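You operate a simulated robot arm through the tools that you are given. There is no shell and no other tool. Be economical: measure what you need, move in short steps, check, and stop when the job is done.

You are at the controls of a simulated two-armed robot. One attempt, no reset.

JOB
Warm the teal pad over the hot-air tool and roll it onto the middle of the blue insole.
Fine: the pad is one of those on the cork top, leave the others; low heat till its heat bar is green, no scorching; switch the tool off, leave it on its steel plate and put the roller back. Set down upright: hand roller.

The check looks at the end state, three seconds after you hand in, the way a careful person would. Anything else that was tipped, shoved, dropped, spilled or broken makes it a failure.

ROBOT AND FRAMES
Two 7-joint arms with fingered hands on one trunk, on a base that drives. Base frame: it is fixed to the floor where the robot stands at the start and does not move with it; the origin is under the middle of the robot, x ahead of it, y to its left, z up; the surface under the hand at the start is at about z = 90. Lengths are in cm, angles in degrees, forces in N, time in s.
The left shoulder is at the start at [7, 14.5, 116.2], the right one opposite. With the tool pointing down near the work surface each hand reaches from about 42 to 80 cm from the robot's upright axis, wherever it stands, measured 20 degrees to its own side. Places, roughly: yellow slider [70, 10, 100]. Payload 3.5 kg a hand.
Tool frame (each hand has its own): the origin (TCP) lies between the finger pads and is the grasp point; the fingertips stand 2.5 cm ahead of it; z points along the fingers, y is the line along which they close. The gripper opens to 8.8 cm. The gripper's body begins 2.9 cm behind the TCP. The gripper is a hand of 4 fingers: y runs from the thumb to the fingers, the wrist lies at [-1.3, -9.7, -16.2] in the tool frame, and closing takes about 1.5 s.
Orientation is that of the tool frame in the base frame, as a unit quaternion [w, x, y, z]. With the fingers straight down and the wrist toward the robot, the tool's x, y and z point along [0, 1, 0], [1, 0, 0] and [0, 0, -1] of the base frame.

CONTROLS
- The arms move only by the tool move_arm. It takes "left_series", "right_series" or both (then of equal length, played together; a hand with none holds still); each is a list of rows, each a list of 7 numbers: the turn, a rotation vector about the base's x, y, z in degrees, then the shift along the base's x, y, z in cm, then the finger opening in cm, from 0 to 8.8. In form: [[ax, ay, az, x, y, z, jaw], ...]. A call has 1 to 8 rows; each row shifts and turns the commanded pose from where the row before left it. A row lasts 0.2 s, in which the tool goes at most 5 cm and 8.6 degrees; a call with a longer step from one row to the next is refused whole, and so is a gripper value outside its range. A pose out of reach is approached as far as the arm can. The call stops where the force on the tool passes 40 N (or 10 N more than at its start, if that is more) or the arm is blocked; 0.2 s more then pass. The fingers move at their own pace (about 4.5 cm/s each) and stop on an object; they squeeze with about 31 N. The grip force told is the motor's: it shows also when the fingers shut on nothing. Time passes only in rows, and 0.2 s behind the last, so rows that do not move let the fingers close. It gives the time, the measured TCP pose, the force on the tool (base axes), the opening and the grip force at its end, in the units of the frame above (readings bear some noise), with the torque about the TCP (base axes, N m) and any sound that the robot's microphone picked up.
- Cameras (640 x 400 px; columns grow to the right, rows downward): "scene" is now at [13.32, -3.13, 148.2]; the picture's right is [-0.35, -0.94, 0.00], its down [-0.55, 0.20, -0.81] and it looks along [0.76, -0.28, -0.58] (base axes); focal length 214 px, centre (320, 200). "left" rides on the left gripper at [-6.4, -8.3, -9.8] in its tool frame; the picture's right is [-0.62, -0.37, 0.69], its down [0.71, -0.63, 0.30] and it looks along [0.32, 0.68, 0.65] (tool axes); focal length 265 px, centre (320, 200). "right" rides on the right gripper at [6.4, -8.3, -9.8] in its tool frame; the picture's right is [-0.62, 0.37, -0.69], its down [-0.71, -0.63, 0.30] and it looks along [-0.32, 0.68, 0.65] (tool axes); focal length 265 px, centre (320, 200). There is no depth. A picture from a camera that has moved, and an enlarged one, comes with that camera's place and axes in the base frame and with its lens.
- capture(camera): a new picture of that camera. It takes no simulated time.
- lift_body(by): slides the trunk up (or, below 0, down) by that many cm; the arms and the scene camera ride with it, the base frame stays. It gives what a move gives, with no picture.
- drive_base(legs): drives the robot by 1 to 6 legs, each [ahead, left, turn to the left] in cm, cm and degrees, along the robot's own axes; the way and the turn of a leg run together, so that a leg with both is an arc; at most 150 cm and 180 degrees a leg. The arms and the cameras ride along, it lands a little off, and it stops where it bumps. It gives what a move gives.
- grasp_type(shape, hand): the hand has 4 fingers and takes this shape, open, in about a second: jaw (thumb against the fingers, like two jaws); tri (thumb and two fingers); tip (a fingertip pinch); poke (one finger out to press); point (the index stretched); flat (the hand flat); cup (the hand cupped); fist (a fist). The gripper value then closes the fingers along that shape, each until it touches; the sizes above hold for jaw. It gives what a move gives, with no picture.
- head_to(pan, tilt): turns the head with the scene camera to pan (to the left, within 86 degrees either way) and tilt (down, from -29 to 69), counted from straight ahead of the robot. It gives what a move gives.
- enlarge(camera, box): a new picture of the part [left, top, right, bottom] of that camera's present view, enlarged. It takes no simulated time.
- job_done(): hands the job in; it is judged then, once.

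Go step by step. Nothing tells you exact positions but the pictures and the camera data: compare them with the known pose of the tool, close in by small moves and look again before you grip or let go. The budget is 120 turns and 88 pictures, counting those below and the enlarged ones. Unless the task says otherwise, let go and move clear before handing in.

The tools are called after "Call:" by a JSON object that holds its "api" and its "payload". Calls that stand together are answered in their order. move_arm: Moves the arms, as the interface text tells. Its arguments: {"type":"object","properties":{"left_series":{"type":"array","items":{"type":"array","items":{"type":"number"}}},"right_series":{"type":"array","items":{"type":"array","items":{"type":"number"}}}},"required":[]} The other tools are called the same way: lift_body (by) slides the trunk up or down; grasp_type (shape, hand) gives the hand a shape; drive_base (legs) drives the base; head_to (pan, tilt) turns the head that bears the scene camera; capture (camera) takes a picture; enlarge (camera, box) takes an enlarged picture of a part of a camera's view; job_done () hands the job in.

At the start:

```text
time: 0.0
left_position: [55.96, 4.96, 137.8]
left_orientation: [0.0, 0.707, 0.707, 0.0]
left_wrist_force: [-0.2, -0.2, -0.3]
left_moment: [0.02, 0.0, -0.02]
left_gripper_width: 8.78
left_gripper_force: 0.0
left_shape: jaw
right_position: [46.2, -31.82, 138.52]
right_orientation: [0.0, 0.707, 0.707, 0.0]
right_wrist_force: [0.1, 0.2, 0.5]
right_moment: [0.04, 0.02, 0.0]
right_gripper_width: 8.72
right_gripper_force: 0.1
right_shape: jaw
trunk travel left (down, up): [-72.5, 11.5]
robot x, y, heading: [-0.1, 0.02, -0.1]
head pan, tilt: [-20.4, 35.7]
```

scene: 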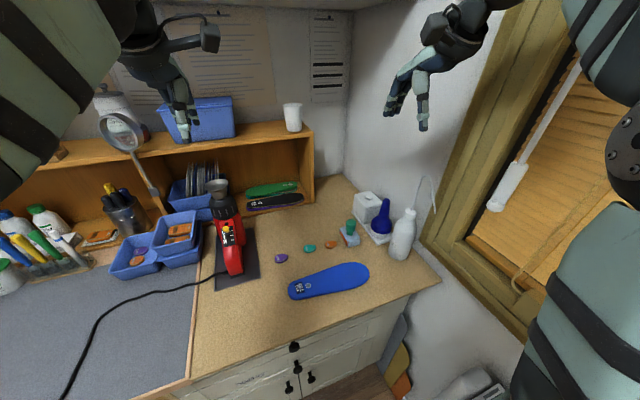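
right: 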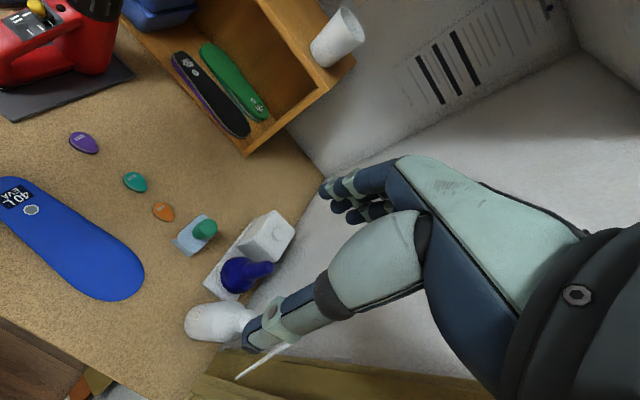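
left: 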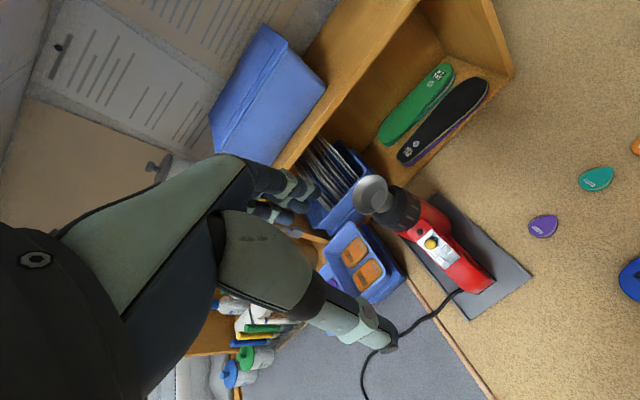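

The bench shows a cork top with purple, teal and orange pads, the blue insole, and the red hot-air tool on a steel plate. The hand roller looks like the item with a green handle near the right. I'll look closer.

Call:
{"api": "enlarge", "payload": {"camera": "scene", "box": [180, 170, 340, 310]}}

Call:
{"api": "enlarge", "payload": {"camera": "scene", "box": [260, 180, 440, 310]}}

Call:
{"api": "enlarge", "payload": {"camera": "left", "box": [340, 160, 640, 340]}}

Call:
{"api": "enlarge", "payload": {"camera": "right", "box": [0, 100, 320, 350]}}

```text
2.86 times, centred on (260, 240) of scene
camera zoom: at [13.32, -3.13, 148.2], right [-0.35, -0.94, 0.0], down [-0.55, 0.2, -0.81], along [0.76, -0.28, -0.58], focal length 613 px, centre (491, 86)
```

zoom: 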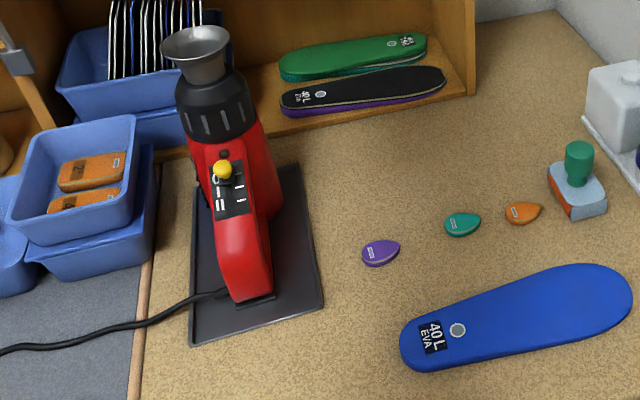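

```text
3.08 times, centred on (350, 245) of scene
camera zoom: at [13.32, -3.13, 148.2], right [-0.35, -0.94, 0.0], down [-0.55, 0.2, -0.81], along [0.76, -0.28, -0.58], focal length 660 px, centre (228, 62)
```

zoom: 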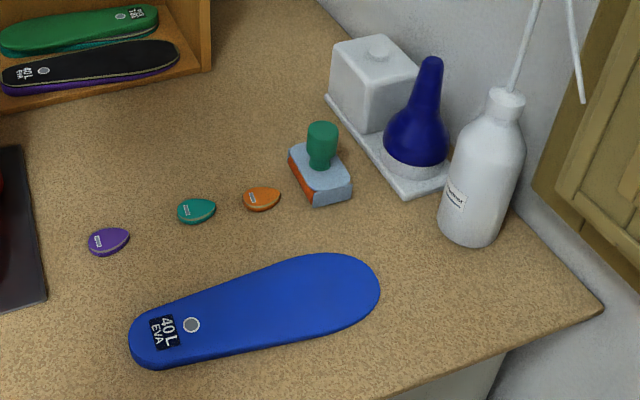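

```text
2.13 times, centred on (490, 250) of left
camera zoom: at [47.55, -1.41, 147.75], right [-0.37, -0.62, -0.69], down [-0.63, 0.71, -0.3], along [0.68, 0.32, -0.65], focal length 566 px, centre (-43, 93)
```

zoom: 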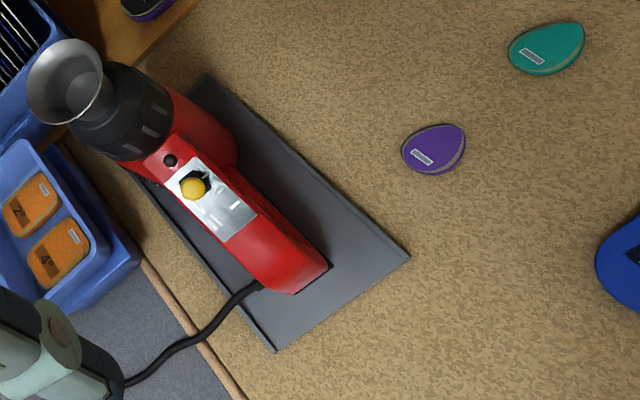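

```text
1.60 times, centred on (160, 225) of right
camera zoom: at [37.9, -25.3, 148.46], right [0.37, -0.62, 0.69], down [-0.63, -0.71, -0.3], along [0.68, -0.32, -0.65], focal length 425 px, centre (576, 160)
```

zoom: 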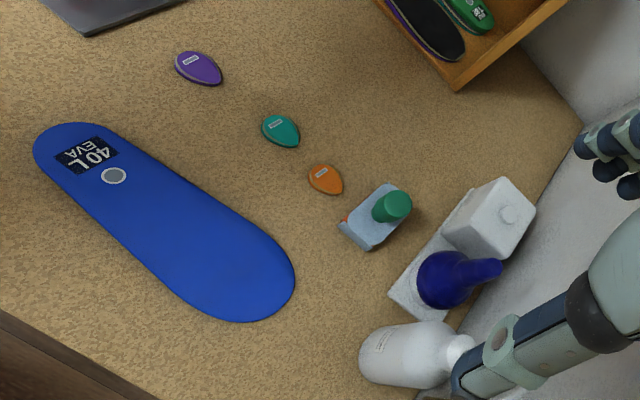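

The roller seems to be the green-knobbed block near (60,-32). Next I bring both hands lower to get close views of the tool's switch and of the pads and roller.

Call:
{"api": "move_arm", "payload": {"left_series": [[0, 0, 0, 0.2, 0, -4.3, 8.7], [0, 0, 0, 0.2, 0, -4.3, 8.7], [0, 0, 0, 0.2, 0, -4.3, 8.7], [0, 0, 0, 0.2, 0, -4.3, 8.7], [0, 0, 0, 0.2, 0, -4.3, 8.7], [0, 0, 0, 0, 0, 0, 8.7]], "right_series": [[0, 0, 0, 0.8, 0.8, -4.2, 8.7], [0, 0, 0, 0.8, 0.8, -4.2, 8.7], [0, 0, 0, 0.8, 0.8, -4.2, 8.7], [0, 0, 0, 0.8, 0.8, -4.2, 8.7], [0, 0, 0, 0.8, 0.8, -4.2, 8.7], [0, 0, 0, 0, 0, 0, 8.7]]}}

Call:
{"api": "capture", "payload": {"camera": "left"}}

Call:
{"api": "capture", "payload": {"camera": "right"}}

```text
time: 1.4
left_position: [56.68, 4.95, 116.48]
left_orientation: [0.0, 0.707, 0.707, -0.001]
left_wrist_force: [-0.4, 0.2, 0.4]
left_moment: [0.0, -0.01, 0.02]
left_gripper_width: 8.73
left_gripper_force: 0.1
left_shape: jaw
right_position: [50.13, -27.77, 117.35]
right_orientation: [0.001, 0.707, 0.707, 0.0]
right_wrist_force: [0.1, 0.5, -0.2]
right_moment: [-0.01, 0.0, 0.0]
right_gripper_width: 8.71
right_gripper_force: 0.1
right_shape: jaw
trunk travel left (down, up): [-72.5, 11.5]
robot x, y, heading: [0.23, 0.15, -0.1]
head pan, tilt: [-20.4, 35.7]
```

```text
80 pictures are left
camera left: at [48.4, -1.38, 126.34], right [-0.37, -0.62, -0.69], down [-0.63, 0.71, -0.3], along [0.68, 0.32, -0.65], focal length 265 px, centre (320, 200)
```

left: 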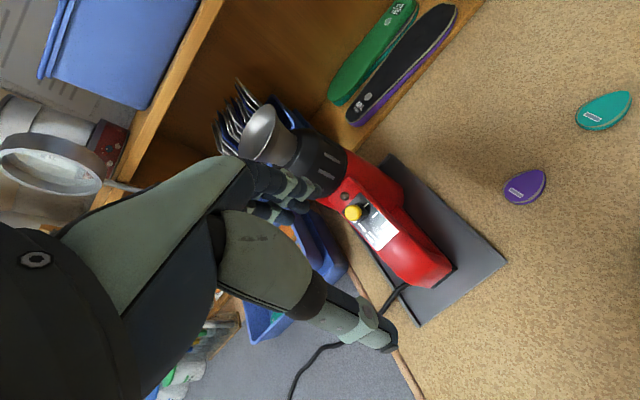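

```text
79 pictures are left
camera right: at [41.85, -21.25, 127.46], right [0.37, -0.62, 0.69], down [-0.63, -0.71, -0.3], along [0.68, -0.32, -0.65], focal length 265 px, centre (320, 200)
```

right: 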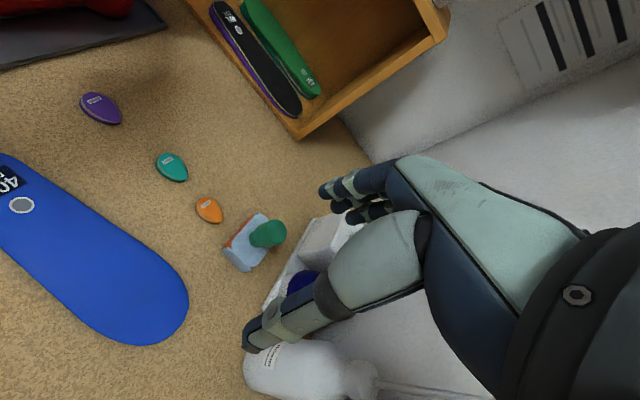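

Call:
{"api": "enlarge", "payload": {"camera": "left", "box": [310, 170, 430, 260]}}

Call:
{"api": "enlarge", "payload": {"camera": "right", "box": [140, 130, 320, 290]}}

Call:
{"api": "head_to", "payload": {"pan": 25, "tilt": 35}}

Call:
{"api": "capture", "payload": {"camera": "scene"}}

```text
4.44 times, centred on (370, 215) of left
camera zoom: at [48.4, -1.38, 126.34], right [-0.37, -0.62, -0.69], down [-0.63, 0.71, -0.3], along [0.68, 0.32, -0.65], focal length 1180 px, centre (98, 133)
```

zoom: 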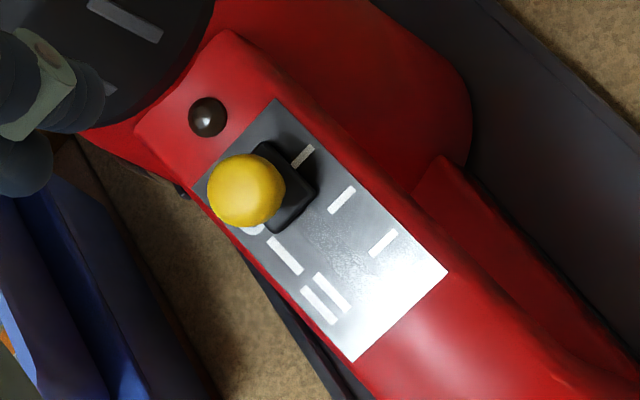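

```text
2.50 times, centred on (230, 210) of right
camera zoom: at [41.85, -21.25, 127.46], right [0.37, -0.62, 0.69], down [-0.63, -0.71, -0.3], along [0.68, -0.32, -0.65], focal length 664 px, centre (545, 175)
```

zoom: 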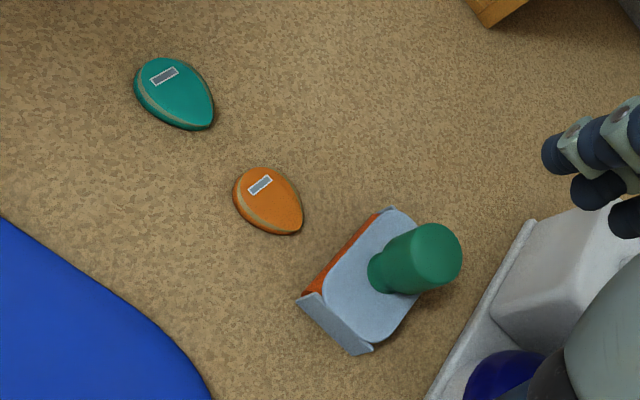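

```text
time: 2.5
left_position: [56.73, 4.94, 116.44]
left_orientation: [-0.001, 0.707, 0.708, 0.001]
left_wrist_force: [1.5, -0.5, -0.2]
left_moment: [0.02, 0.01, 0.04]
left_gripper_width: 8.74
left_gripper_force: 0.1
left_shape: jaw
right_position: [50.2, -27.86, 117.62]
right_orientation: [0.001, 0.707, 0.707, 0.0]
right_wrist_force: [-0.1, 0.2, -0.1]
right_moment: [0.0, 0.01, -0.01]
right_gripper_width: 8.73
right_gripper_force: 0.1
right_shape: jaw
trunk travel left (down, up): [-72.5, 11.5]
robot x, y, heading: [-0.08, 0.15, -0.2]
head pan, tilt: [25.0, 35.0]
```

```text
76 pictures are left
camera scene: at [13.08, 3.63, 148.31], right [0.42, -0.91, 0.0], down [-0.52, -0.24, -0.82], along [0.74, 0.35, -0.57], focal length 214 px, centre (320, 200)
```

scene: 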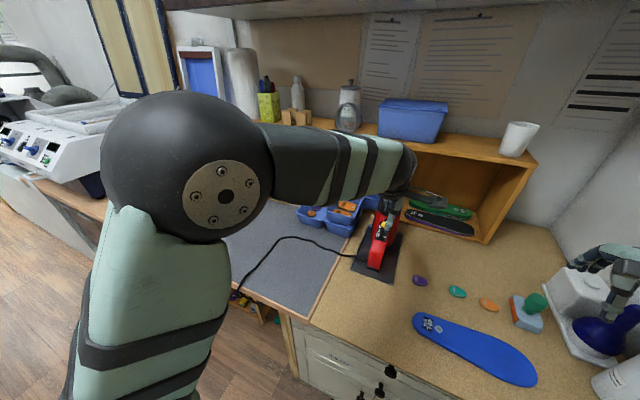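

The slider is at its upper end (O), with I (low) and II below it. The pads lie along y with the bars on top, and teal's centre is near (62.3,-17.3). I bring the right hand above teal.

Call:
{"api": "move_arm", "payload": {"right_series": [[0, 0, 0, 2, 1.75, -3.3, 7], [0, 0, 0, 2, 1.75, -3.3, 7], [0, 0, 0, 2, 1.75, -3.3, 7], [0, 0, 0, 2, 1.75, -3.3, 7], [0, 0, 0, 2, 1.75, -3.3, 7], [0, 0, 0, 2, 1.75, -3.3, 7], [0, 0, 0, 0, 0, 0, 7]]}}

Call:
{"api": "capture", "payload": {"camera": "right"}}

Call:
{"api": "head_to", "payload": {"pan": -10, "tilt": 40}}

Call:
{"api": "capture", "payload": {"camera": "scene"}}

```text
time: 4.1
left_position: [56.75, 5.05, 116.43]
left_orientation: [0.001, 0.707, 0.707, -0.001]
left_wrist_force: [0.5, 0.3, -0.5]
left_moment: [0.0, -0.01, -0.04]
left_gripper_width: 8.71
left_gripper_force: 0.1
left_shape: jaw
right_position: [61.85, -17.26, 97.61]
right_orientation: [0.0, 0.707, 0.708, 0.0]
right_wrist_force: [-1.2, 0.4, -0.5]
right_moment: [-0.01, -0.01, -0.03]
right_gripper_width: 7.04
right_gripper_force: 0.0
right_shape: jaw
trunk travel left (down, up): [-72.5, 11.5]
robot x, y, heading: [0.48, 0.13, 0.0]
head pan, tilt: [25.0, 35.0]
```

```text
75 pictures are left
camera right: at [53.54, -10.67, 107.64], right [0.37, -0.62, 0.69], down [-0.63, -0.71, -0.3], along [0.68, -0.32, -0.65], focal length 265 px, centre (320, 200)
```

right: 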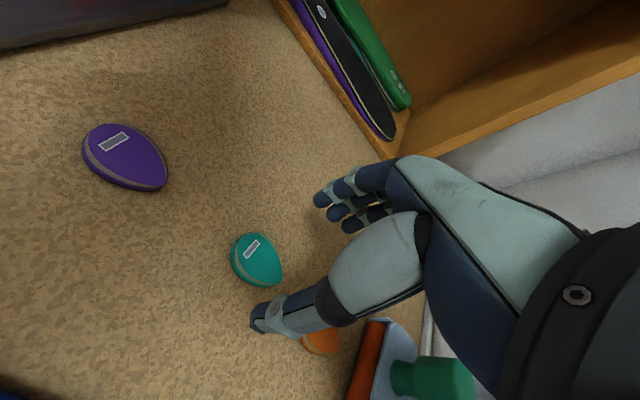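

```text
time: 5.1
left_position: [56.81, 5.11, 116.4]
left_orientation: [-0.001, 0.707, 0.707, 0.0]
left_wrist_force: [-0.2, 0.8, -0.5]
left_moment: [0.03, 0.0, -0.02]
left_gripper_width: 8.75
left_gripper_force: 0.1
left_shape: jaw
right_position: [61.82, -17.22, 97.66]
right_orientation: [0.0, 0.707, 0.707, 0.0]
right_wrist_force: [-0.1, 0.2, 0.3]
right_moment: [-0.02, -0.02, 0.0]
right_gripper_width: 7.04
right_gripper_force: 0.1
right_shape: jaw
trunk travel left (down, up): [-72.5, 11.5]
robot x, y, heading: [0.15, -0.32, -0.2]
head pan, tilt: [-10.0, 40.0]
```

```text
74 pictures are left
camera scene: at [13.49, -1.53, 147.56], right [-0.17, -0.98, 0.0], down [-0.63, 0.11, -0.77], along [0.75, -0.13, -0.64], focal length 214 px, centre (320, 200)
```

scene: 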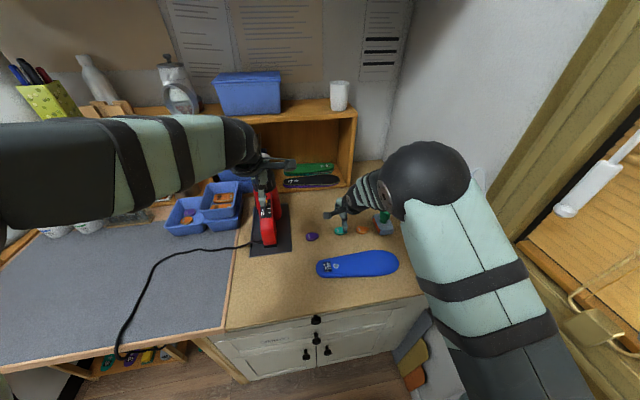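

Teal is directly below and slightly ahead of the TCP. I descend with the jaw open and check.

Call:
{"api": "move_arm", "payload": {"right_series": [[0, 0, 0, 0.4, 0.1, -2, 6], [0, 0, 0, 0, 0, -1.5, 6], [0, 0, 0, 0, 0, -0.8, 6], [0, 0, 0, 0, 0, -0.3, 6], [0, 0, 0, 0, 0, 0, 6]]}}

Call:
{"api": "enlarge", "payload": {"camera": "right", "box": [180, 160, 420, 340]}}

```text
time: 6.3
left_position: [56.79, 5.08, 116.37]
left_orientation: [-0.001, 0.707, 0.707, -0.001]
left_wrist_force: [-0.3, 0.0, -0.5]
left_moment: [0.02, -0.02, 0.01]
left_gripper_width: 8.7
left_gripper_force: 0.1
left_shape: jaw
right_position: [62.54, -17.17, 93.14]
right_orientation: [0.001, 0.706, 0.708, -0.001]
right_wrist_force: [-0.8, -0.1, 0.1]
right_moment: [-0.01, -0.02, 0.02]
right_gripper_width: 6.04
right_gripper_force: 0.2
right_shape: jaw
trunk travel left (down, up): [-72.5, 11.5]
robot x, y, heading: [0.59, -0.0, 0.1]
head pan, tilt: [-10.0, 40.0]
```

```text
2.22 times, centred on (300, 250) of right
camera zoom: at [54.24, -10.69, 103.03], right [0.37, -0.62, 0.69], down [-0.63, -0.71, -0.3], along [0.68, -0.32, -0.65], focal length 590 px, centre (364, 89)
```

zoom: 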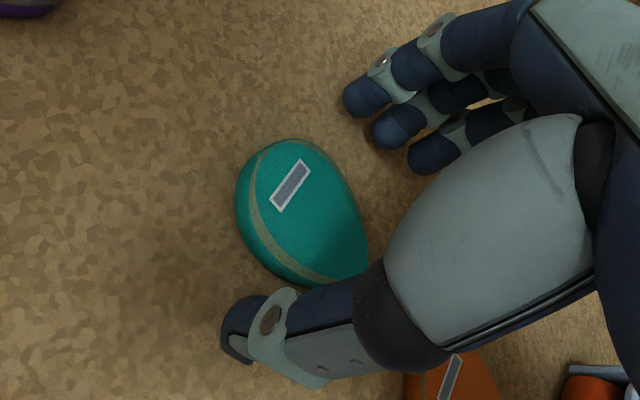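

The pad sits between thumb and fingers. I go down a touch more and close.

Call:
{"api": "move_arm", "payload": {"right_series": [[0, 0, 0, -0.2, 0.1, -0.4, 6], [0, 0, 0, 0, 0, 0, 3.5], [0, 0, 0, 0, 0, 0, 2.5], [0, 0, 0, 0, 0, 0, 1.5], [0, 0, 0, 0, 0, 0, 1.0], [0, 0, 0, 0, 0, 0, 1.0]]}}

Call:
{"api": "enlarge", "payload": {"camera": "right", "box": [180, 160, 420, 340]}}

```text
time: 7.7
left_position: [56.88, 4.88, 116.41]
left_orientation: [-0.001, 0.707, 0.707, -0.001]
left_wrist_force: [-0.1, -0.1, -0.1]
left_moment: [0.02, -0.01, -0.03]
left_gripper_width: 8.73
left_gripper_force: 0.1
left_shape: jaw
right_position: [62.42, -17.22, 92.73]
right_orientation: [0.0, 0.707, 0.707, 0.0]
right_wrist_force: [0.1, -0.2, -0.5]
right_moment: [-0.01, 0.01, 0.0]
right_gripper_width: 0.91
right_gripper_force: 30.7
right_shape: jaw
trunk travel left (down, up): [-72.5, 11.5]
robot x, y, heading: [0.11, -0.18, 0.3]
head pan, tilt: [-10.0, 40.0]
```

```text
2.22 times, centred on (300, 250) of right
camera zoom: at [54.13, -10.64, 102.56], right [0.37, -0.62, 0.69], down [-0.63, -0.71, -0.3], along [0.68, -0.32, -0.65], focal length 590 px, centre (364, 89)
```

zoom: 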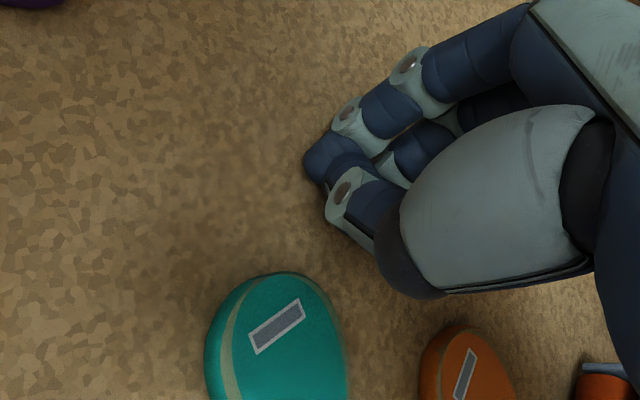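

The pad slipped out toward the robot, to about (59,-18), because the fingers were a little high. I lift, reopen, re-centre and look.

Call:
{"api": "move_arm", "payload": {"right_series": [[0, 0, 0, 0, 0, 4, 1], [0, 0, 0, -1.7, -0.4, 1.5, 6], [0, 0, 0, -1.7, -0.4, 0, 6], [0, 0, 0, 0, 0, 0, 6], [0, 0, 0, 0, 0, 0, 6]]}}

Call:
{"api": "enlarge", "payload": {"camera": "right", "box": [180, 160, 420, 340]}}

```text
time: 8.9
left_position: [56.82, 4.93, 116.4]
left_orientation: [-0.001, 0.707, 0.707, -0.001]
left_wrist_force: [-0.3, -0.4, -0.3]
left_moment: [-0.03, -0.04, 0.02]
left_gripper_width: 8.74
left_gripper_force: 0.1
left_shape: jaw
right_position: [59.04, -17.79, 98.1]
right_orientation: [0.0, 0.707, 0.707, 0.0]
right_wrist_force: [0.7, 1.1, -0.5]
right_moment: [0.02, 0.0, -0.02]
right_gripper_width: 5.95
right_gripper_force: 0.1
right_shape: jaw
trunk travel left (down, up): [-72.5, 11.5]
robot x, y, heading: [-0.0, 0.28, -0.4]
head pan, tilt: [-10.0, 40.0]
```

```text
2.22 times, centred on (300, 250) of right
camera zoom: at [50.79, -11.32, 108.06], right [0.37, -0.62, 0.69], down [-0.63, -0.71, -0.3], along [0.68, -0.32, -0.65], focal length 590 px, centre (364, 89)
```

zoom: 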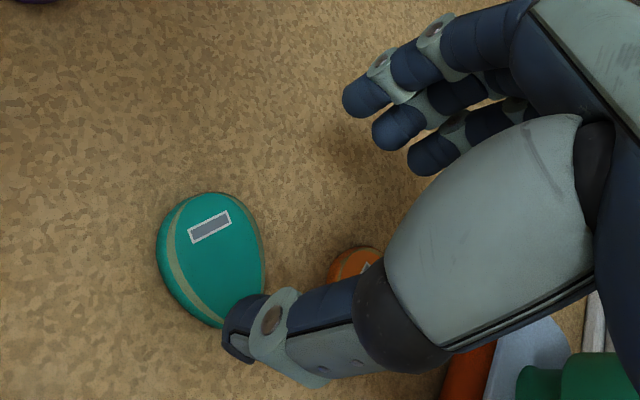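

The pad's centre is near (58.5,-18.2), turned about 30°. I turn the hand to match, lower it and look.

Call:
{"api": "move_arm", "payload": {"right_series": [[0, 0, -7.5, -0.2, -0.2, -1, 6], [0, 0, -7.5, -0.2, -0.2, -1, 6], [0, 0, -7.5, 0, 0, -1, 6], [0, 0, -7.5, 0, 0, -1, 6], [0, 0, 0, 0, 0, -1, 6], [0, 0, 0, 0, 0, 0, 6]]}}

Call:
{"api": "enlarge", "payload": {"camera": "right", "box": [180, 160, 420, 340]}}

```text
time: 10.3
left_position: [56.75, 5.06, 116.42]
left_orientation: [-0.001, 0.707, 0.707, 0.0]
left_wrist_force: [0.3, 0.4, -0.4]
left_moment: [0.01, 0.03, 0.02]
left_gripper_width: 8.72
left_gripper_force: 0.1
left_shape: jaw
right_position: [58.59, -18.34, 93.06]
right_orientation: [0.0, 0.866, 0.499, 0.0]
right_wrist_force: [-0.1, 0.8, 0.5]
right_moment: [0.04, 0.01, 0.0]
right_gripper_width: 5.95
right_gripper_force: 0.1
right_shape: jaw
trunk travel left (down, up): [-72.5, 11.5]
robot x, y, heading: [0.12, 0.08, 0.1]
head pan, tilt: [-10.0, 40.0]
```

```text
2.22 times, centred on (300, 250) of right
camera zoom: at [54.61, -8.45, 103.07], right [0.01, -0.72, 0.69], down [-0.9, -0.3, -0.3], along [0.43, -0.62, -0.65], focal length 590 px, centre (364, 89)
```

zoom: 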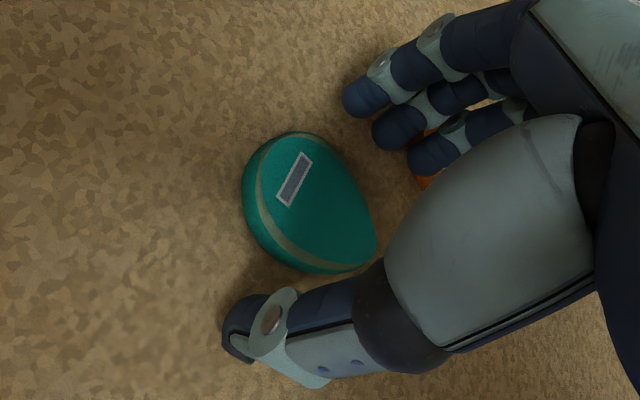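

The pad is framed, but the orange one is close behind the third finger. I narrow the opening before going lower and check.

Call:
{"api": "move_arm", "payload": {"right_series": [[0, 0, 0, 0, 0, 0, 4.6], [0, 0, 0, 0, 0, 0, 4.6], [0, 0, 0, 0, 0, 0, 4.6]]}}

Call:
{"api": "enlarge", "payload": {"camera": "right", "box": [220, 170, 400, 305]}}

```text
time: 11.1
left_position: [56.72, 5.04, 116.46]
left_orientation: [0.0, 0.707, 0.707, -0.001]
left_wrist_force: [0.5, 0.4, -0.1]
left_moment: [0.03, 0.0, -0.04]
left_gripper_width: 8.74
left_gripper_force: 0.0
left_shape: jaw
right_position: [58.56, -18.29, 93.11]
right_orientation: [0.0, 0.866, 0.5, 0.0]
right_wrist_force: [0.6, 0.4, -0.4]
right_moment: [0.02, 0.02, -0.02]
right_gripper_width: 4.63
right_gripper_force: 0.0
right_shape: jaw
trunk travel left (down, up): [-72.5, 11.5]
robot x, y, heading: [0.01, 0.27, -0.2]
head pan, tilt: [-10.0, 40.0]
```

```text
2.96 times, centred on (310, 238) of right
camera zoom: at [54.62, -8.46, 103.09], right [0.01, -0.72, 0.69], down [-0.9, -0.3, -0.3], along [0.43, -0.62, -0.65], focal length 786 px, centre (350, 89)
```

zoom: 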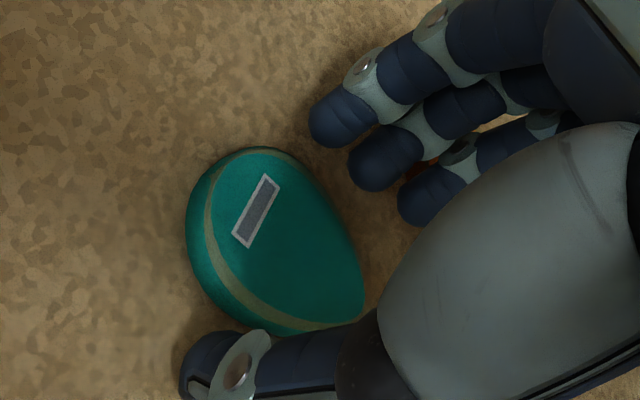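

The pad is centred and the orange one is clear of the fingers. I descend in fine steps until just on the cork.

Call:
{"api": "move_arm", "payload": {"right_series": [[0, 0, 0, 0, 0, -0.25, 4.6], [0, 0, 0, 0, 0, -0.25, 4.6], [0, 0, 0, 0, 0, -0.2, 4.6], [0, 0, 0, 0, 0, 0, 4.6]]}}

```text
time: 12.1
left_position: [56.88, 5.05, 116.37]
left_orientation: [-0.001, 0.707, 0.708, 0.0]
left_wrist_force: [-0.3, 0.6, -1.1]
left_moment: [0.01, -0.01, 0.02]
left_gripper_width: 8.74
left_gripper_force: 0.1
left_shape: jaw
right_position: [58.54, -18.24, 92.6]
right_orientation: [0.001, 0.866, 0.5, 0.0]
right_wrist_force: [-0.2, 0.0, 2.5]
right_moment: [-0.01, -0.07, -0.02]
right_gripper_width: 4.65
right_gripper_force: 0.0
right_shape: jaw
trunk travel left (down, up): [-72.5, 11.5]
robot x, y, heading: [0.02, -0.29, 0.2]
head pan, tilt: [-10.0, 40.0]
```

A light touch shows on the finger side, so the thumb stands higher, which explains the slip. I tilt 6° to level both, then close gradually.

Call:
{"api": "move_arm", "payload": {"right_series": [[-3, -5.2, 0, 0, 0, 0.05, 4.6], [0, 0, 0, 0, 0, 0, 3.6], [0, 0, 0, 0, 0, 0, 3.2], [0, 0, 0, 0, 0, 0, 2.8]]}}

Call:
{"api": "enlarge", "payload": {"camera": "right", "box": [220, 170, 400, 305]}}

```text
time: 13.1
left_position: [56.34, 5.27, 116.64]
left_orientation: [0.0, 0.707, 0.707, 0.001]
left_wrist_force: [-0.2, 0.3, 0.5]
left_moment: [0.0, 0.04, 0.03]
left_gripper_width: 8.73
left_gripper_force: 0.1
left_shape: jaw
right_position: [58.35, -18.14, 92.87]
right_orientation: [0.047, 0.865, 0.499, 0.028]
right_wrist_force: [-3.8, 2.9, 20.3]
right_moment: [0.48, 0.63, 0.02]
right_gripper_width: 3.38
right_gripper_force: 0.0
right_shape: jaw
trunk travel left (down, up): [-72.5, 11.5]
robot x, y, heading: [-0.17, -0.24, -0.1]
head pan, tilt: [-10.0, 40.0]
```

```text
2.96 times, centred on (310, 238) of right
camera zoom: at [53.45, -7.82, 101.88], right [-0.06, -0.68, 0.73], down [-0.87, -0.32, -0.37], along [0.49, -0.66, -0.57], focal length 786 px, centre (350, 89)
```

zoom: 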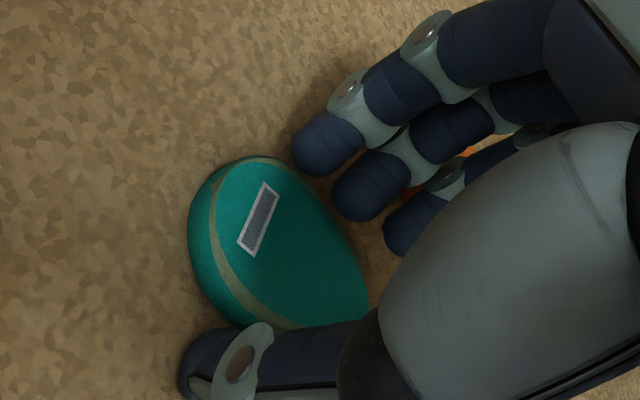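

Now the thumb presses the cork, so I take back half the tilt and close.

Call:
{"api": "move_arm", "payload": {"right_series": [[1.5, 2.6, 0, 0, 0, 0.1, 3.6], [0, 0, 0, 0, 0, 0, 3.4]]}}

```text
time: 13.7
left_position: [56.64, 5.22, 116.46]
left_orientation: [0.0, 0.707, 0.707, 0.0]
left_wrist_force: [-0.3, -0.8, 0.1]
left_moment: [0.0, 0.03, 0.0]
left_gripper_width: 8.74
left_gripper_force: 0.1
left_shape: jaw
right_position: [58.31, -18.29, 92.72]
right_orientation: [0.023, 0.866, 0.5, 0.012]
right_wrist_force: [-2.1, 1.8, 8.5]
right_moment: [0.23, 0.32, -0.01]
right_gripper_width: 3.74
right_gripper_force: 0.0
right_shape: jaw
trunk travel left (down, up): [-72.5, 11.5]
robot x, y, heading: [-0.12, -0.21, 0.2]
head pan, tilt: [-10.0, 40.0]
```

Call:
{"api": "move_arm", "payload": {"right_series": [[0.5, 0.87, 0, 0, 0, 0.05, 3.2], [0, 0, 0, 0, 0, 0, 2.8], [0, 0, 0, 0, 0, 0, 2.4], [0, 0, 0, 0, 0, 0, 2.0]]}}

Call:
{"api": "enlarge", "payload": {"camera": "right", "box": [220, 170, 400, 305]}}

```text
time: 14.7
left_position: [56.84, 4.98, 116.37]
left_orientation: [-0.001, 0.707, 0.707, 0.0]
left_wrist_force: [0.1, 0.1, -0.8]
left_moment: [0.0, 0.01, 0.01]
left_gripper_width: 8.72
left_gripper_force: 0.1
left_shape: jaw
right_position: [58.53, -18.26, 92.74]
right_orientation: [0.015, 0.866, 0.499, 0.009]
right_wrist_force: [1.0, 0.4, 0.3]
right_moment: [0.0, 0.0, -0.02]
right_gripper_width: 2.88
right_gripper_force: 31.1
right_shape: jaw
trunk travel left (down, up): [-72.5, 11.5]
robot x, y, heading: [0.09, -0.03, 0.1]
head pan, tilt: [-10.0, 40.0]
```

```text
2.96 times, centred on (310, 238) of right
camera zoom: at [54.26, -8.34, 102.35], right [-0.01, -0.71, 0.71], down [-0.89, -0.31, -0.33], along [0.45, -0.63, -0.63], focal length 786 px, centre (350, 89)
```

zoom: 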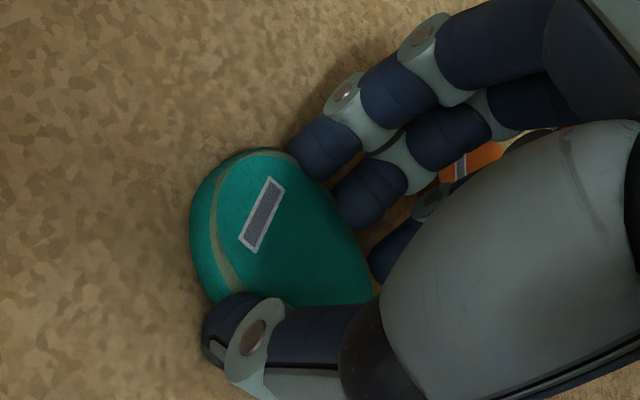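

The pad is gripped at 2.9 cm with the bar visible. I lift gently and check.

Call:
{"api": "move_arm", "payload": {"right_series": [[0, 0, 0, 0, 0, 1, 2.0], [0, 0, 0, 0, 0, 2, 2.0], [0, 0, 0, 0, 0, 4, 2.0], [0, 0, 0, 0, 0, 4, 2.0], [0, 0, 0, 0, 0, 0, 2.0]]}}

Call:
{"api": "enlarge", "payload": {"camera": "right", "box": [180, 160, 420, 340]}}

```text
time: 15.9
left_position: [56.89, 5.09, 116.49]
left_orientation: [-0.001, 0.707, 0.708, 0.0]
left_wrist_force: [0.5, 0.2, 0.4]
left_moment: [-0.01, -0.02, -0.03]
left_gripper_width: 8.74
left_gripper_force: 0.0
left_shape: jaw
right_position: [58.51, -18.17, 103.56]
right_orientation: [0.014, 0.866, 0.5, 0.009]
right_wrist_force: [0.3, -0.2, 0.3]
right_moment: [-0.01, 0.0, 0.02]
right_gripper_width: 2.88
right_gripper_force: 31.2
right_shape: jaw
trunk travel left (down, up): [-72.5, 11.5]
robot x, y, heading: [-0.06, -0.26, -0.0]
head pan, tilt: [-10.0, 40.0]
```

```text
2.22 times, centred on (300, 250) of right
camera zoom: at [54.28, -8.11, 113.29], right [-0.01, -0.71, 0.71], down [-0.89, -0.31, -0.32], along [0.45, -0.63, -0.63], focal length 590 px, centre (364, 89)
```

zoom: 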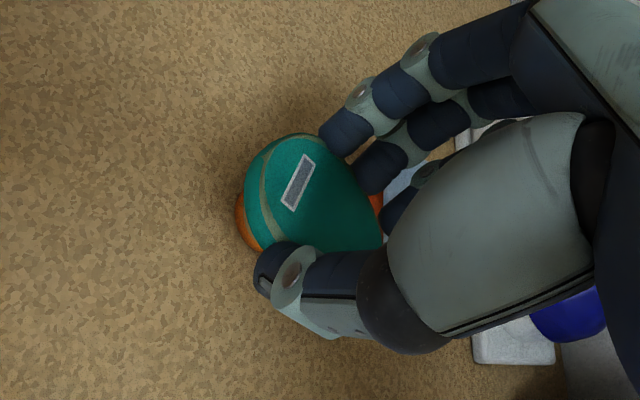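

The pad is held firmly. I raise the hand clear, then drive 12 cm to the left so the right hand can reach above the nozzle.

Call:
{"api": "move_arm", "payload": {"right_series": [[0, 0, 0, 0, 0, 5, 2.0], [0, 0, 0, 0, 0, 5, 2.0], [0, 0, 0, 0, 0, 5, 2.0], [0, 0, 0, 0, 0, 5, 2.0], [0, 0, 0, 0, 0, 4, 2.0]]}}

Call:
{"api": "drive_base", "payload": {"legs": [[0, 12, 0]]}}

Call:
{"api": "capture", "payload": {"camera": "left"}}

Call:
{"api": "capture", "payload": {"camera": "scene"}}

```text
time: 17.1
left_position: [56.84, 5.18, 116.45]
left_orientation: [0.0, 0.706, 0.708, 0.0]
left_wrist_force: [-0.5, 0.1, 0.6]
left_moment: [-0.03, -0.01, -0.02]
left_gripper_width: 8.71
left_gripper_force: 0.1
left_shape: jaw
right_position: [58.27, -18.42, 127.9]
right_orientation: [0.015, 0.866, 0.5, 0.007]
right_wrist_force: [-0.8, 0.6, -1.1]
right_moment: [0.0, -0.01, 0.03]
right_gripper_width: 2.88
right_gripper_force: 31.0
right_shape: jaw
trunk travel left (down, up): [-72.5, 11.5]
robot x, y, heading: [0.16, -0.09, -0.1]
head pan, tilt: [-10.0, 40.0]
```

```text
time: 18.4
left_position: [56.74, 16.49, 116.48]
left_orientation: [-0.002, 0.707, 0.707, 0.0]
left_wrist_force: [0.7, -0.1, -0.1]
left_moment: [0.01, 0.01, 0.0]
left_gripper_width: 8.72
left_gripper_force: 0.0
left_shape: jaw
right_position: [58.39, -7.07, 127.8]
right_orientation: [0.014, 0.866, 0.499, 0.009]
right_wrist_force: [0.6, -0.5, 0.2]
right_moment: [0.0, 0.04, 0.0]
right_gripper_width: 2.83
right_gripper_force: 31.1
right_shape: jaw
trunk travel left (down, up): [-72.5, 11.5]
robot x, y, heading: [-0.07, 11.66, 0.1]
head pan, tilt: [-10.0, 40.0]
```

```text
65 pictures are left
camera left: at [48.5, 10.14, 126.34], right [-0.37, -0.62, -0.69], down [-0.63, 0.72, -0.3], along [0.68, 0.32, -0.65], focal length 265 px, centre (320, 200)
```

left: 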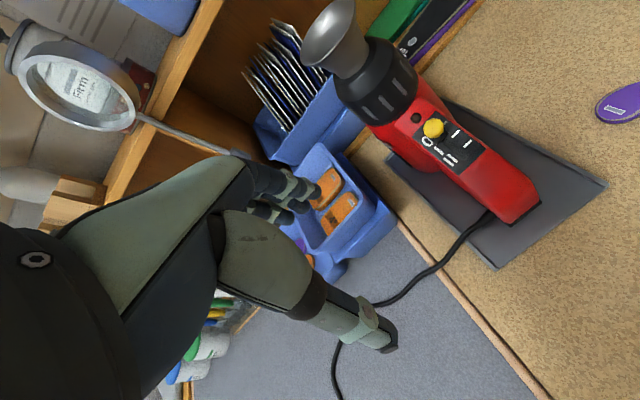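

```text
64 pictures are left
camera scene: at [13.48, 9.96, 147.55], right [-0.18, -0.98, 0.0], down [-0.63, 0.11, -0.77], along [0.75, -0.13, -0.64], focal length 214 px, centre (320, 200)
```

scene: 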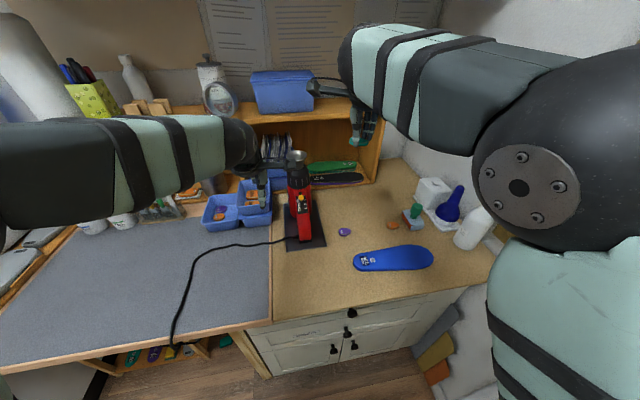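

Triangulated, the knob is near (65.8,6.6,104.7) and the nozzle mouth near (74.2,6.6,115). I zoom in on the switch to get its travel.

Call:
{"api": "enlarge", "payload": {"camera": "left", "box": [390, 90, 510, 190]}}

Call:
{"api": "enlarge", "payload": {"camera": "scene", "box": [260, 140, 340, 250]}}

```text
4.00 times, centred on (450, 140) of left
camera zoom: at [48.5, 10.14, 126.34], right [-0.37, -0.62, -0.69], down [-0.63, 0.72, -0.3], along [0.68, 0.32, -0.65], focal length 1062 px, centre (-200, 440)
```

zoom: 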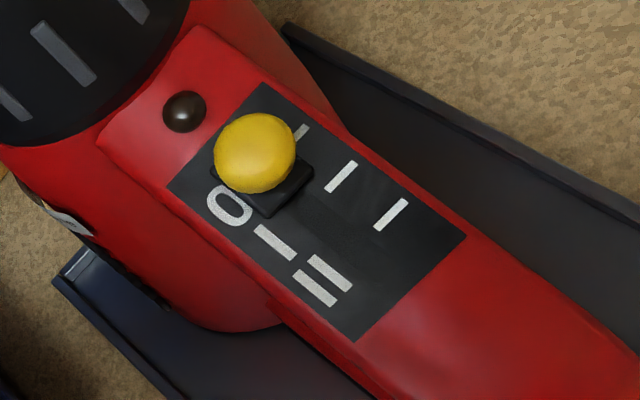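

```text
3.64 times, centred on (300, 195) of scene
camera zoom: at [13.48, 9.96, 147.55], right [-0.18, -0.98, 0.0], down [-0.63, 0.11, -0.77], along [0.75, -0.13, -0.64], focal length 780 px, centre (393, 218)
```

zoom: 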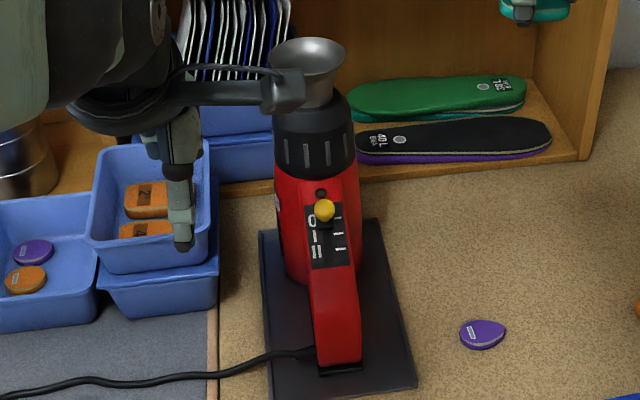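

The slider runs O, I, II, down along a sloping face, with about 1.5 cm per step. I turn the left hand to face the panel, thumb below and fingers above the knob, at a standoff.

Call:
{"api": "move_arm", "payload": {"left_series": [[0, -7.5, 0, 0.27, -1.24, -0.97, 4.4], [0, -7.5, 0, 0.27, -1.24, -0.97, 4.4], [0, -7.5, 0, 0.27, -1.24, -0.97, 4.4], [0, -7.5, 0, 0.27, -1.24, -0.97, 4.4], [0, -7.5, 0, 0.27, -1.24, -0.97, 4.4], [0, -7.5, 0, 0.27, -1.24, -0.97, 4.4], [0, -7.5, 0, 0.27, -1.24, -0.97, 4.4], [0, -7.5, 0, 0.27, -1.24, -0.97, 4.4]], "right_series": [[0, 0, 0, 0, -0.8, 0.5, 2.0], [0, 0, 0, 0, -0.8, 0.5, 2.0], [0, 0, 0, 0, -0.8, 0.5, 2.0], [0, 0, 0, 0, -0.8, 0.5, 2.0], [0, 0, 0, 0, -0.8, 0.5, 2.0], [0, 0, 0, 0, -0.8, 0.5, 2.0], [0, 0, 0, 0, -0.8, 0.5, 2.0], [0, 0, 0, 0, -0.8, 0.5, 2.0]]}}

Call:
{"api": "capture", "payload": {"camera": "left"}}

```text
time: 20.2
left_position: [59.85, 6.92, 108.89]
left_orientation: [0.351, 0.613, 0.613, 0.355]
left_wrist_force: [-0.8, -0.3, -0.3]
left_moment: [0.0, -0.01, 0.01]
left_gripper_width: 4.41
left_gripper_force: 0.1
left_shape: jaw
left hand out of reach, approached as far as the arm can: row 8
right_position: [58.33, -13.36, 131.84]
right_orientation: [0.014, 0.867, 0.498, 0.009]
right_wrist_force: [0.0, 1.0, 0.1]
right_moment: [0.02, 0.0, -0.04]
right_gripper_width: 2.89
right_gripper_force: 31.1
right_shape: jaw
trunk travel left (down, up): [-72.5, 11.5]
robot x, y, heading: [0.13, 12.08, -0.1]
head pan, tilt: [-10.0, 40.0]
```

```text
61 pictures are left
camera left: at [47.11, 0.51, 106.61], right [0.42, -0.62, -0.67], down [-0.05, 0.72, -0.69], along [0.91, 0.33, 0.27], focal length 265 px, centre (320, 200)
```

left: 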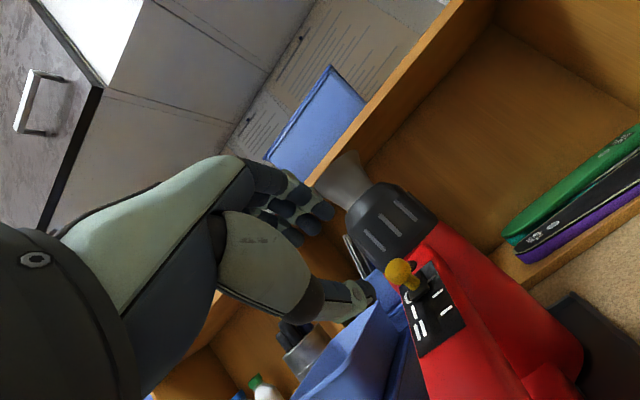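

Call:
{"api": "enlarge", "payload": {"camera": "left", "box": [340, 220, 500, 380]}}

```text
2.50 times, centred on (420, 300) of left
camera zoom: at [47.11, 0.51, 106.61], right [0.42, -0.62, -0.67], down [-0.05, 0.72, -0.69], along [0.91, 0.33, 0.27], focal length 664 px, centre (70, -50)
```

zoom: 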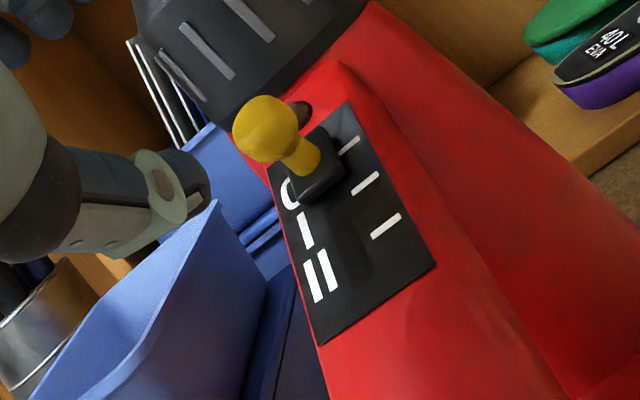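

The panel slopes only about 26°, running (68.3,103.3) to (62.8,100.6). I re-tilt the left hand to be square to it, at a standoff, with a narrower jaw.

Call:
{"api": "move_arm", "payload": {"left_series": [[0, 8.5, 0, 0.9, 0, 0.4, 3.2], [0, 8.5, 0, 0.9, -0.1, 0.4, 3.2], [0, 8.5, 0, 0.9, -0.1, 0.4, 3.2], [0, 8.5, 0, 0.8, 0, 0.2, 3.2], [0, 0, 0, 0, 0, 0, 3.2]]}}

Call:
{"api": "capture", "payload": {"camera": "left"}}

```text
time: 21.4
left_position: [62.98, 6.58, 110.01]
left_orientation: [0.158, 0.69, 0.688, 0.159]
left_wrist_force: [0.9, -0.7, -0.6]
left_moment: [-0.04, 0.02, -0.05]
left_gripper_width: 3.25
left_gripper_force: 0.0
left_shape: jaw
right_position: [58.31, -13.16, 131.74]
right_orientation: [0.016, 0.866, 0.5, 0.009]
right_wrist_force: [-0.1, 0.0, -0.1]
right_moment: [0.0, -0.03, -0.03]
right_gripper_width: 2.82
right_gripper_force: 31.0
right_shape: jaw
trunk travel left (down, up): [-72.5, 11.5]
robot x, y, heading: [-0.17, 11.86, 0.1]
head pan, tilt: [-10.0, 40.0]
```

```text
59 pictures are left
camera left: at [51.25, 0.22, 115.42], right [-0.03, -0.62, -0.79], down [-0.43, 0.72, -0.55], along [0.9, 0.32, -0.29], focal length 265 px, centre (320, 200)
```

left: 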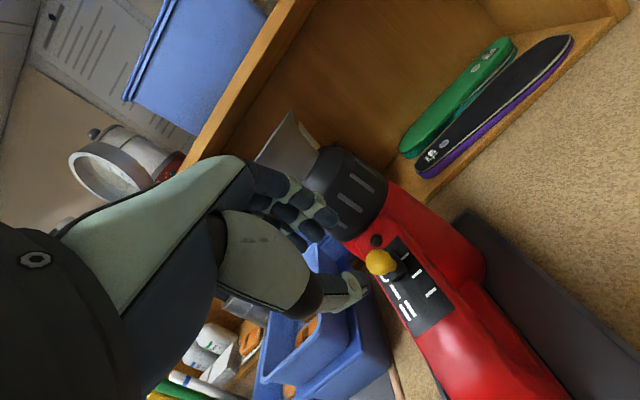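

The knob reads consistently at (65.8,6.6,104.6). I advance along the tool axis until the fingers straddle it.

Call:
{"api": "move_arm", "payload": {"left_series": [[0, 0, 0, 0.7, 0, -1.3, 3.2], [0, 0, 0, 0.6, 0, -1.1, 3.2], [0, 0, 0, 0.6, 0, -1.1, 3.2], [0, 0, 0, 0, 0, 0, 3.2]]}}

Call:
{"api": "enlarge", "payload": {"camera": "left", "box": [240, 160, 480, 340]}}

```text
time: 22.4
left_position: [65.02, 6.78, 106.59]
left_orientation: [0.158, 0.69, 0.689, 0.16]
left_wrist_force: [0.4, -0.7, -0.1]
left_moment: [-0.01, -0.02, -0.04]
left_gripper_width: 3.21
left_gripper_force: 0.1
left_shape: jaw
right_position: [58.34, -13.21, 131.82]
right_orientation: [0.015, 0.866, 0.5, 0.009]
right_wrist_force: [-0.3, -0.8, 1.1]
right_moment: [-0.02, -0.04, 0.03]
right_gripper_width: 2.84
right_gripper_force: 30.8
right_shape: jaw
trunk travel left (down, up): [-72.5, 11.5]
robot x, y, heading: [0.01, 11.63, -0.2]
head pan, tilt: [-10.0, 40.0]
```

```text
2.22 times, centred on (360, 250) of left
camera zoom: at [53.15, 0.27, 111.88], right [-0.03, -0.62, -0.78], down [-0.43, 0.72, -0.55], along [0.9, 0.32, -0.29], focal length 590 px, centre (231, 89)
```

zoom: 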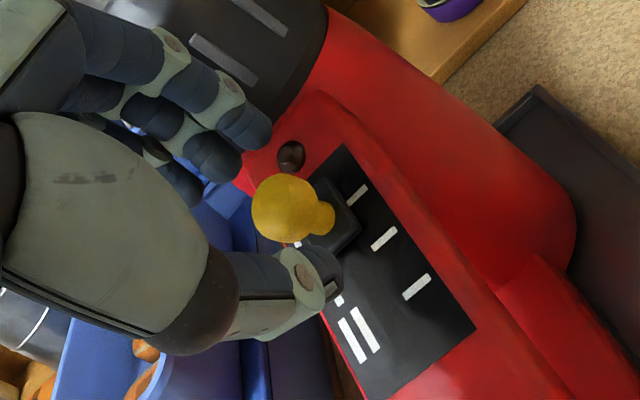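

The fingers straddle the knob. I close lightly around it and slide one step down-slope.

Call:
{"api": "move_arm", "payload": {"left_series": [[0, 0, 0, 0, 0, 0, 2.3], [0, 0, 0, 0, 0, 0, 2.3], [0, 0, 0, -0.45, 0, -0.22, 2.3], [0, 0, 0, -0.45, 0, -0.22, 2.3], [0, 0, 0, -0.3, 0, -0.15, 2.3], [0, 0, 0, 0, 0, 0, 2.3]]}}

Call:
{"api": "enlarge", "payload": {"camera": "left", "box": [240, 160, 480, 340]}}

```text
time: 23.8
left_position: [63.74, 6.75, 106.02]
left_orientation: [0.157, 0.69, 0.689, 0.158]
left_wrist_force: [0.6, -0.8, 0.8]
left_moment: [0.01, 0.01, -0.01]
left_gripper_width: 2.32
left_gripper_force: 0.0
left_shape: jaw
right_position: [58.27, -13.2, 131.77]
right_orientation: [0.015, 0.866, 0.499, 0.008]
right_wrist_force: [-0.5, 0.4, 0.1]
right_moment: [0.0, 0.0, 0.01]
right_gripper_width: 2.83
right_gripper_force: 30.6
right_shape: jaw
trunk travel left (down, up): [-72.5, 11.5]
robot x, y, heading: [-0.15, 11.91, 0.1]
head pan, tilt: [-10.0, 40.0]
```

```text
2.22 times, centred on (360, 250) of left
camera zoom: at [51.93, 0.28, 111.29], right [-0.03, -0.62, -0.79], down [-0.43, 0.72, -0.55], along [0.9, 0.32, -0.29], focal length 590 px, centre (231, 89)
```

zoom: 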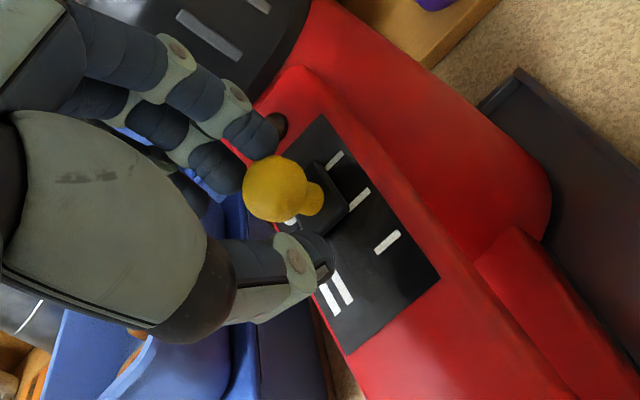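

The slider is about half-way to I. I push another 0.7 cm.

Call:
{"api": "move_arm", "payload": {"left_series": [[0, 0, 0, -0.36, 0, -0.18, 2.3], [0, 0, 0, -0.27, 0, -0.13, 2.3], [0, 0, 0, 0, 0, 0, 2.3]]}}

Call:
{"api": "enlarge", "payload": {"camera": "left", "box": [240, 160, 480, 340]}}

```text
time: 24.6
left_position: [62.91, 6.68, 105.85]
left_orientation: [0.159, 0.69, 0.688, 0.159]
left_wrist_force: [0.3, -0.6, -0.2]
left_moment: [0.03, -0.02, -0.02]
left_gripper_width: 2.31
left_gripper_force: 0.1
left_shape: jaw
right_position: [58.38, -13.22, 131.72]
right_orientation: [0.015, 0.866, 0.499, 0.009]
right_wrist_force: [0.4, -0.8, -0.1]
right_moment: [-0.01, 0.05, -0.03]
right_gripper_width: 2.85
right_gripper_force: 30.8
right_shape: jaw
trunk travel left (down, up): [-72.5, 11.5]
robot x, y, heading: [-0.27, 11.66, -0.1]
head pan, tilt: [-10.0, 40.0]
```

```text
2.22 times, centred on (360, 250) of left
camera zoom: at [51.22, 0.23, 111.06], right [-0.03, -0.62, -0.78], down [-0.43, 0.72, -0.55], along [0.9, 0.32, -0.29], focal length 590 px, centre (231, 89)
```

zoom: 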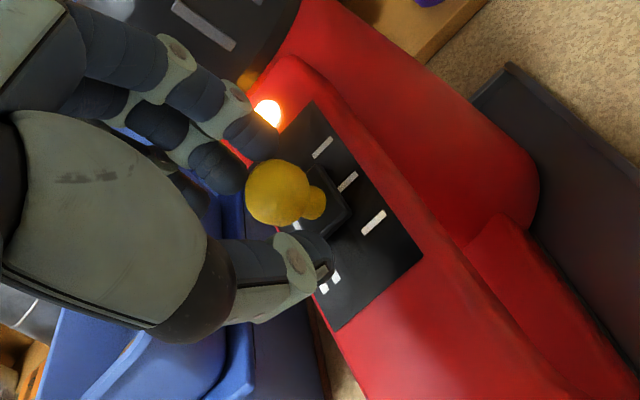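

The lamp is lit and the slider aligns with I (low). I open and back the left hand off, then raise the trunk and nudge forward for the right arm's reach.

Call:
{"api": "move_arm", "payload": {"left_series": [[0, 0, 0, 0, 0, 0, 4.2], [0, 0, 0, 0, 0, 0, 4.2], [0, 0, 0, -1.2, 0, 2.4, 4.2], [0, 0, 0, -1.7, 0.5, 3.4, 4.2], [0, 0, 0, -4.5, 1, 1, 4.2], [0, 0, 0, -3, 3, 0, 4.2]]}}

Call:
{"api": "lift_body", "payload": {"by": 9}}

Call:
{"api": "drive_base", "payload": {"legs": [[4, 0, 0]]}}

Call:
{"api": "capture", "payload": {"camera": "scene"}}

```text
time: 26.0
left_position: [52.7, 11.25, 112.62]
left_orientation: [0.16, 0.69, 0.688, 0.158]
left_wrist_force: [-0.1, 0.2, -0.2]
left_moment: [-0.01, -0.01, -0.03]
left_gripper_width: 4.16
left_gripper_force: 0.1
left_shape: jaw
right_position: [58.21, -13.03, 131.82]
right_orientation: [0.016, 0.866, 0.499, 0.01]
right_wrist_force: [0.3, 0.8, -0.9]
right_moment: [-0.04, 0.01, 0.0]
right_gripper_width: 2.84
right_gripper_force: 31.1
right_shape: jaw
trunk travel left (down, up): [-72.5, 11.5]
robot x, y, heading: [0.17, 12.04, -0.0]
head pan, tilt: [-10.0, 40.0]
```

```text
time: 27.2
left_position: [52.83, 11.04, 121.66]
left_orientation: [0.158, 0.69, 0.689, 0.158]
left_wrist_force: [0.4, -0.7, -0.5]
left_moment: [-0.02, -0.01, -0.01]
left_gripper_width: 4.17
left_gripper_force: 0.1
left_shape: jaw
right_position: [58.29, -13.19, 140.66]
right_orientation: [0.014, 0.866, 0.5, 0.009]
right_wrist_force: [-0.3, -0.4, 0.3]
right_moment: [0.0, 0.01, 0.0]
right_gripper_width: 2.86
right_gripper_force: 31.0
right_shape: jaw
trunk travel left (down, up): [-81.5, 2.5]
robot x, y, heading: [0.16, 11.47, -0.3]
head pan, tilt: [-10.0, 40.0]
```

```text
time: 28.1
left_position: [55.81, 11.04, 122.07]
left_orientation: [0.161, 0.689, 0.688, 0.162]
left_wrist_force: [-0.8, -1.4, -0.3]
left_moment: [0.03, -0.02, 0.02]
left_gripper_width: 4.17
left_gripper_force: 0.0
left_shape: jaw
right_position: [61.27, -13.15, 141.18]
right_orientation: [0.016, 0.866, 0.5, 0.012]
right_wrist_force: [-0.4, -0.9, -0.1]
right_moment: [0.0, -0.04, 0.03]
right_gripper_width: 2.85
right_gripper_force: 31.4
right_shape: jaw
trunk travel left (down, up): [-81.5, 2.5]
robot x, y, heading: [3.84, 11.36, 0.2]
head pan, tilt: [-10.0, 40.0]
```

```text
55 pictures are left
camera scene: at [16.28, 10.17, 156.66], right [-0.17, -0.98, 0.0], down [-0.63, 0.11, -0.77], along [0.76, -0.13, -0.64], focal length 214 px, centre (320, 200)
```

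scene: 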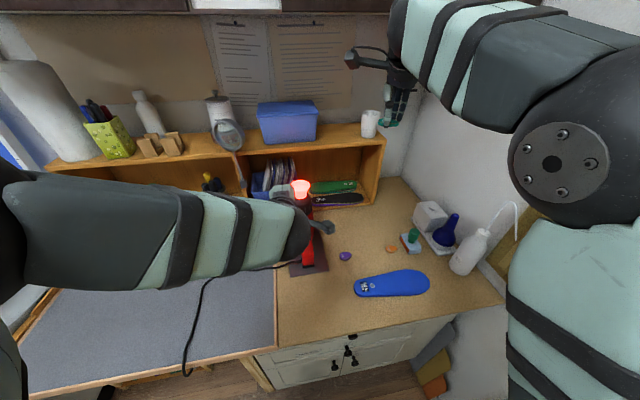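

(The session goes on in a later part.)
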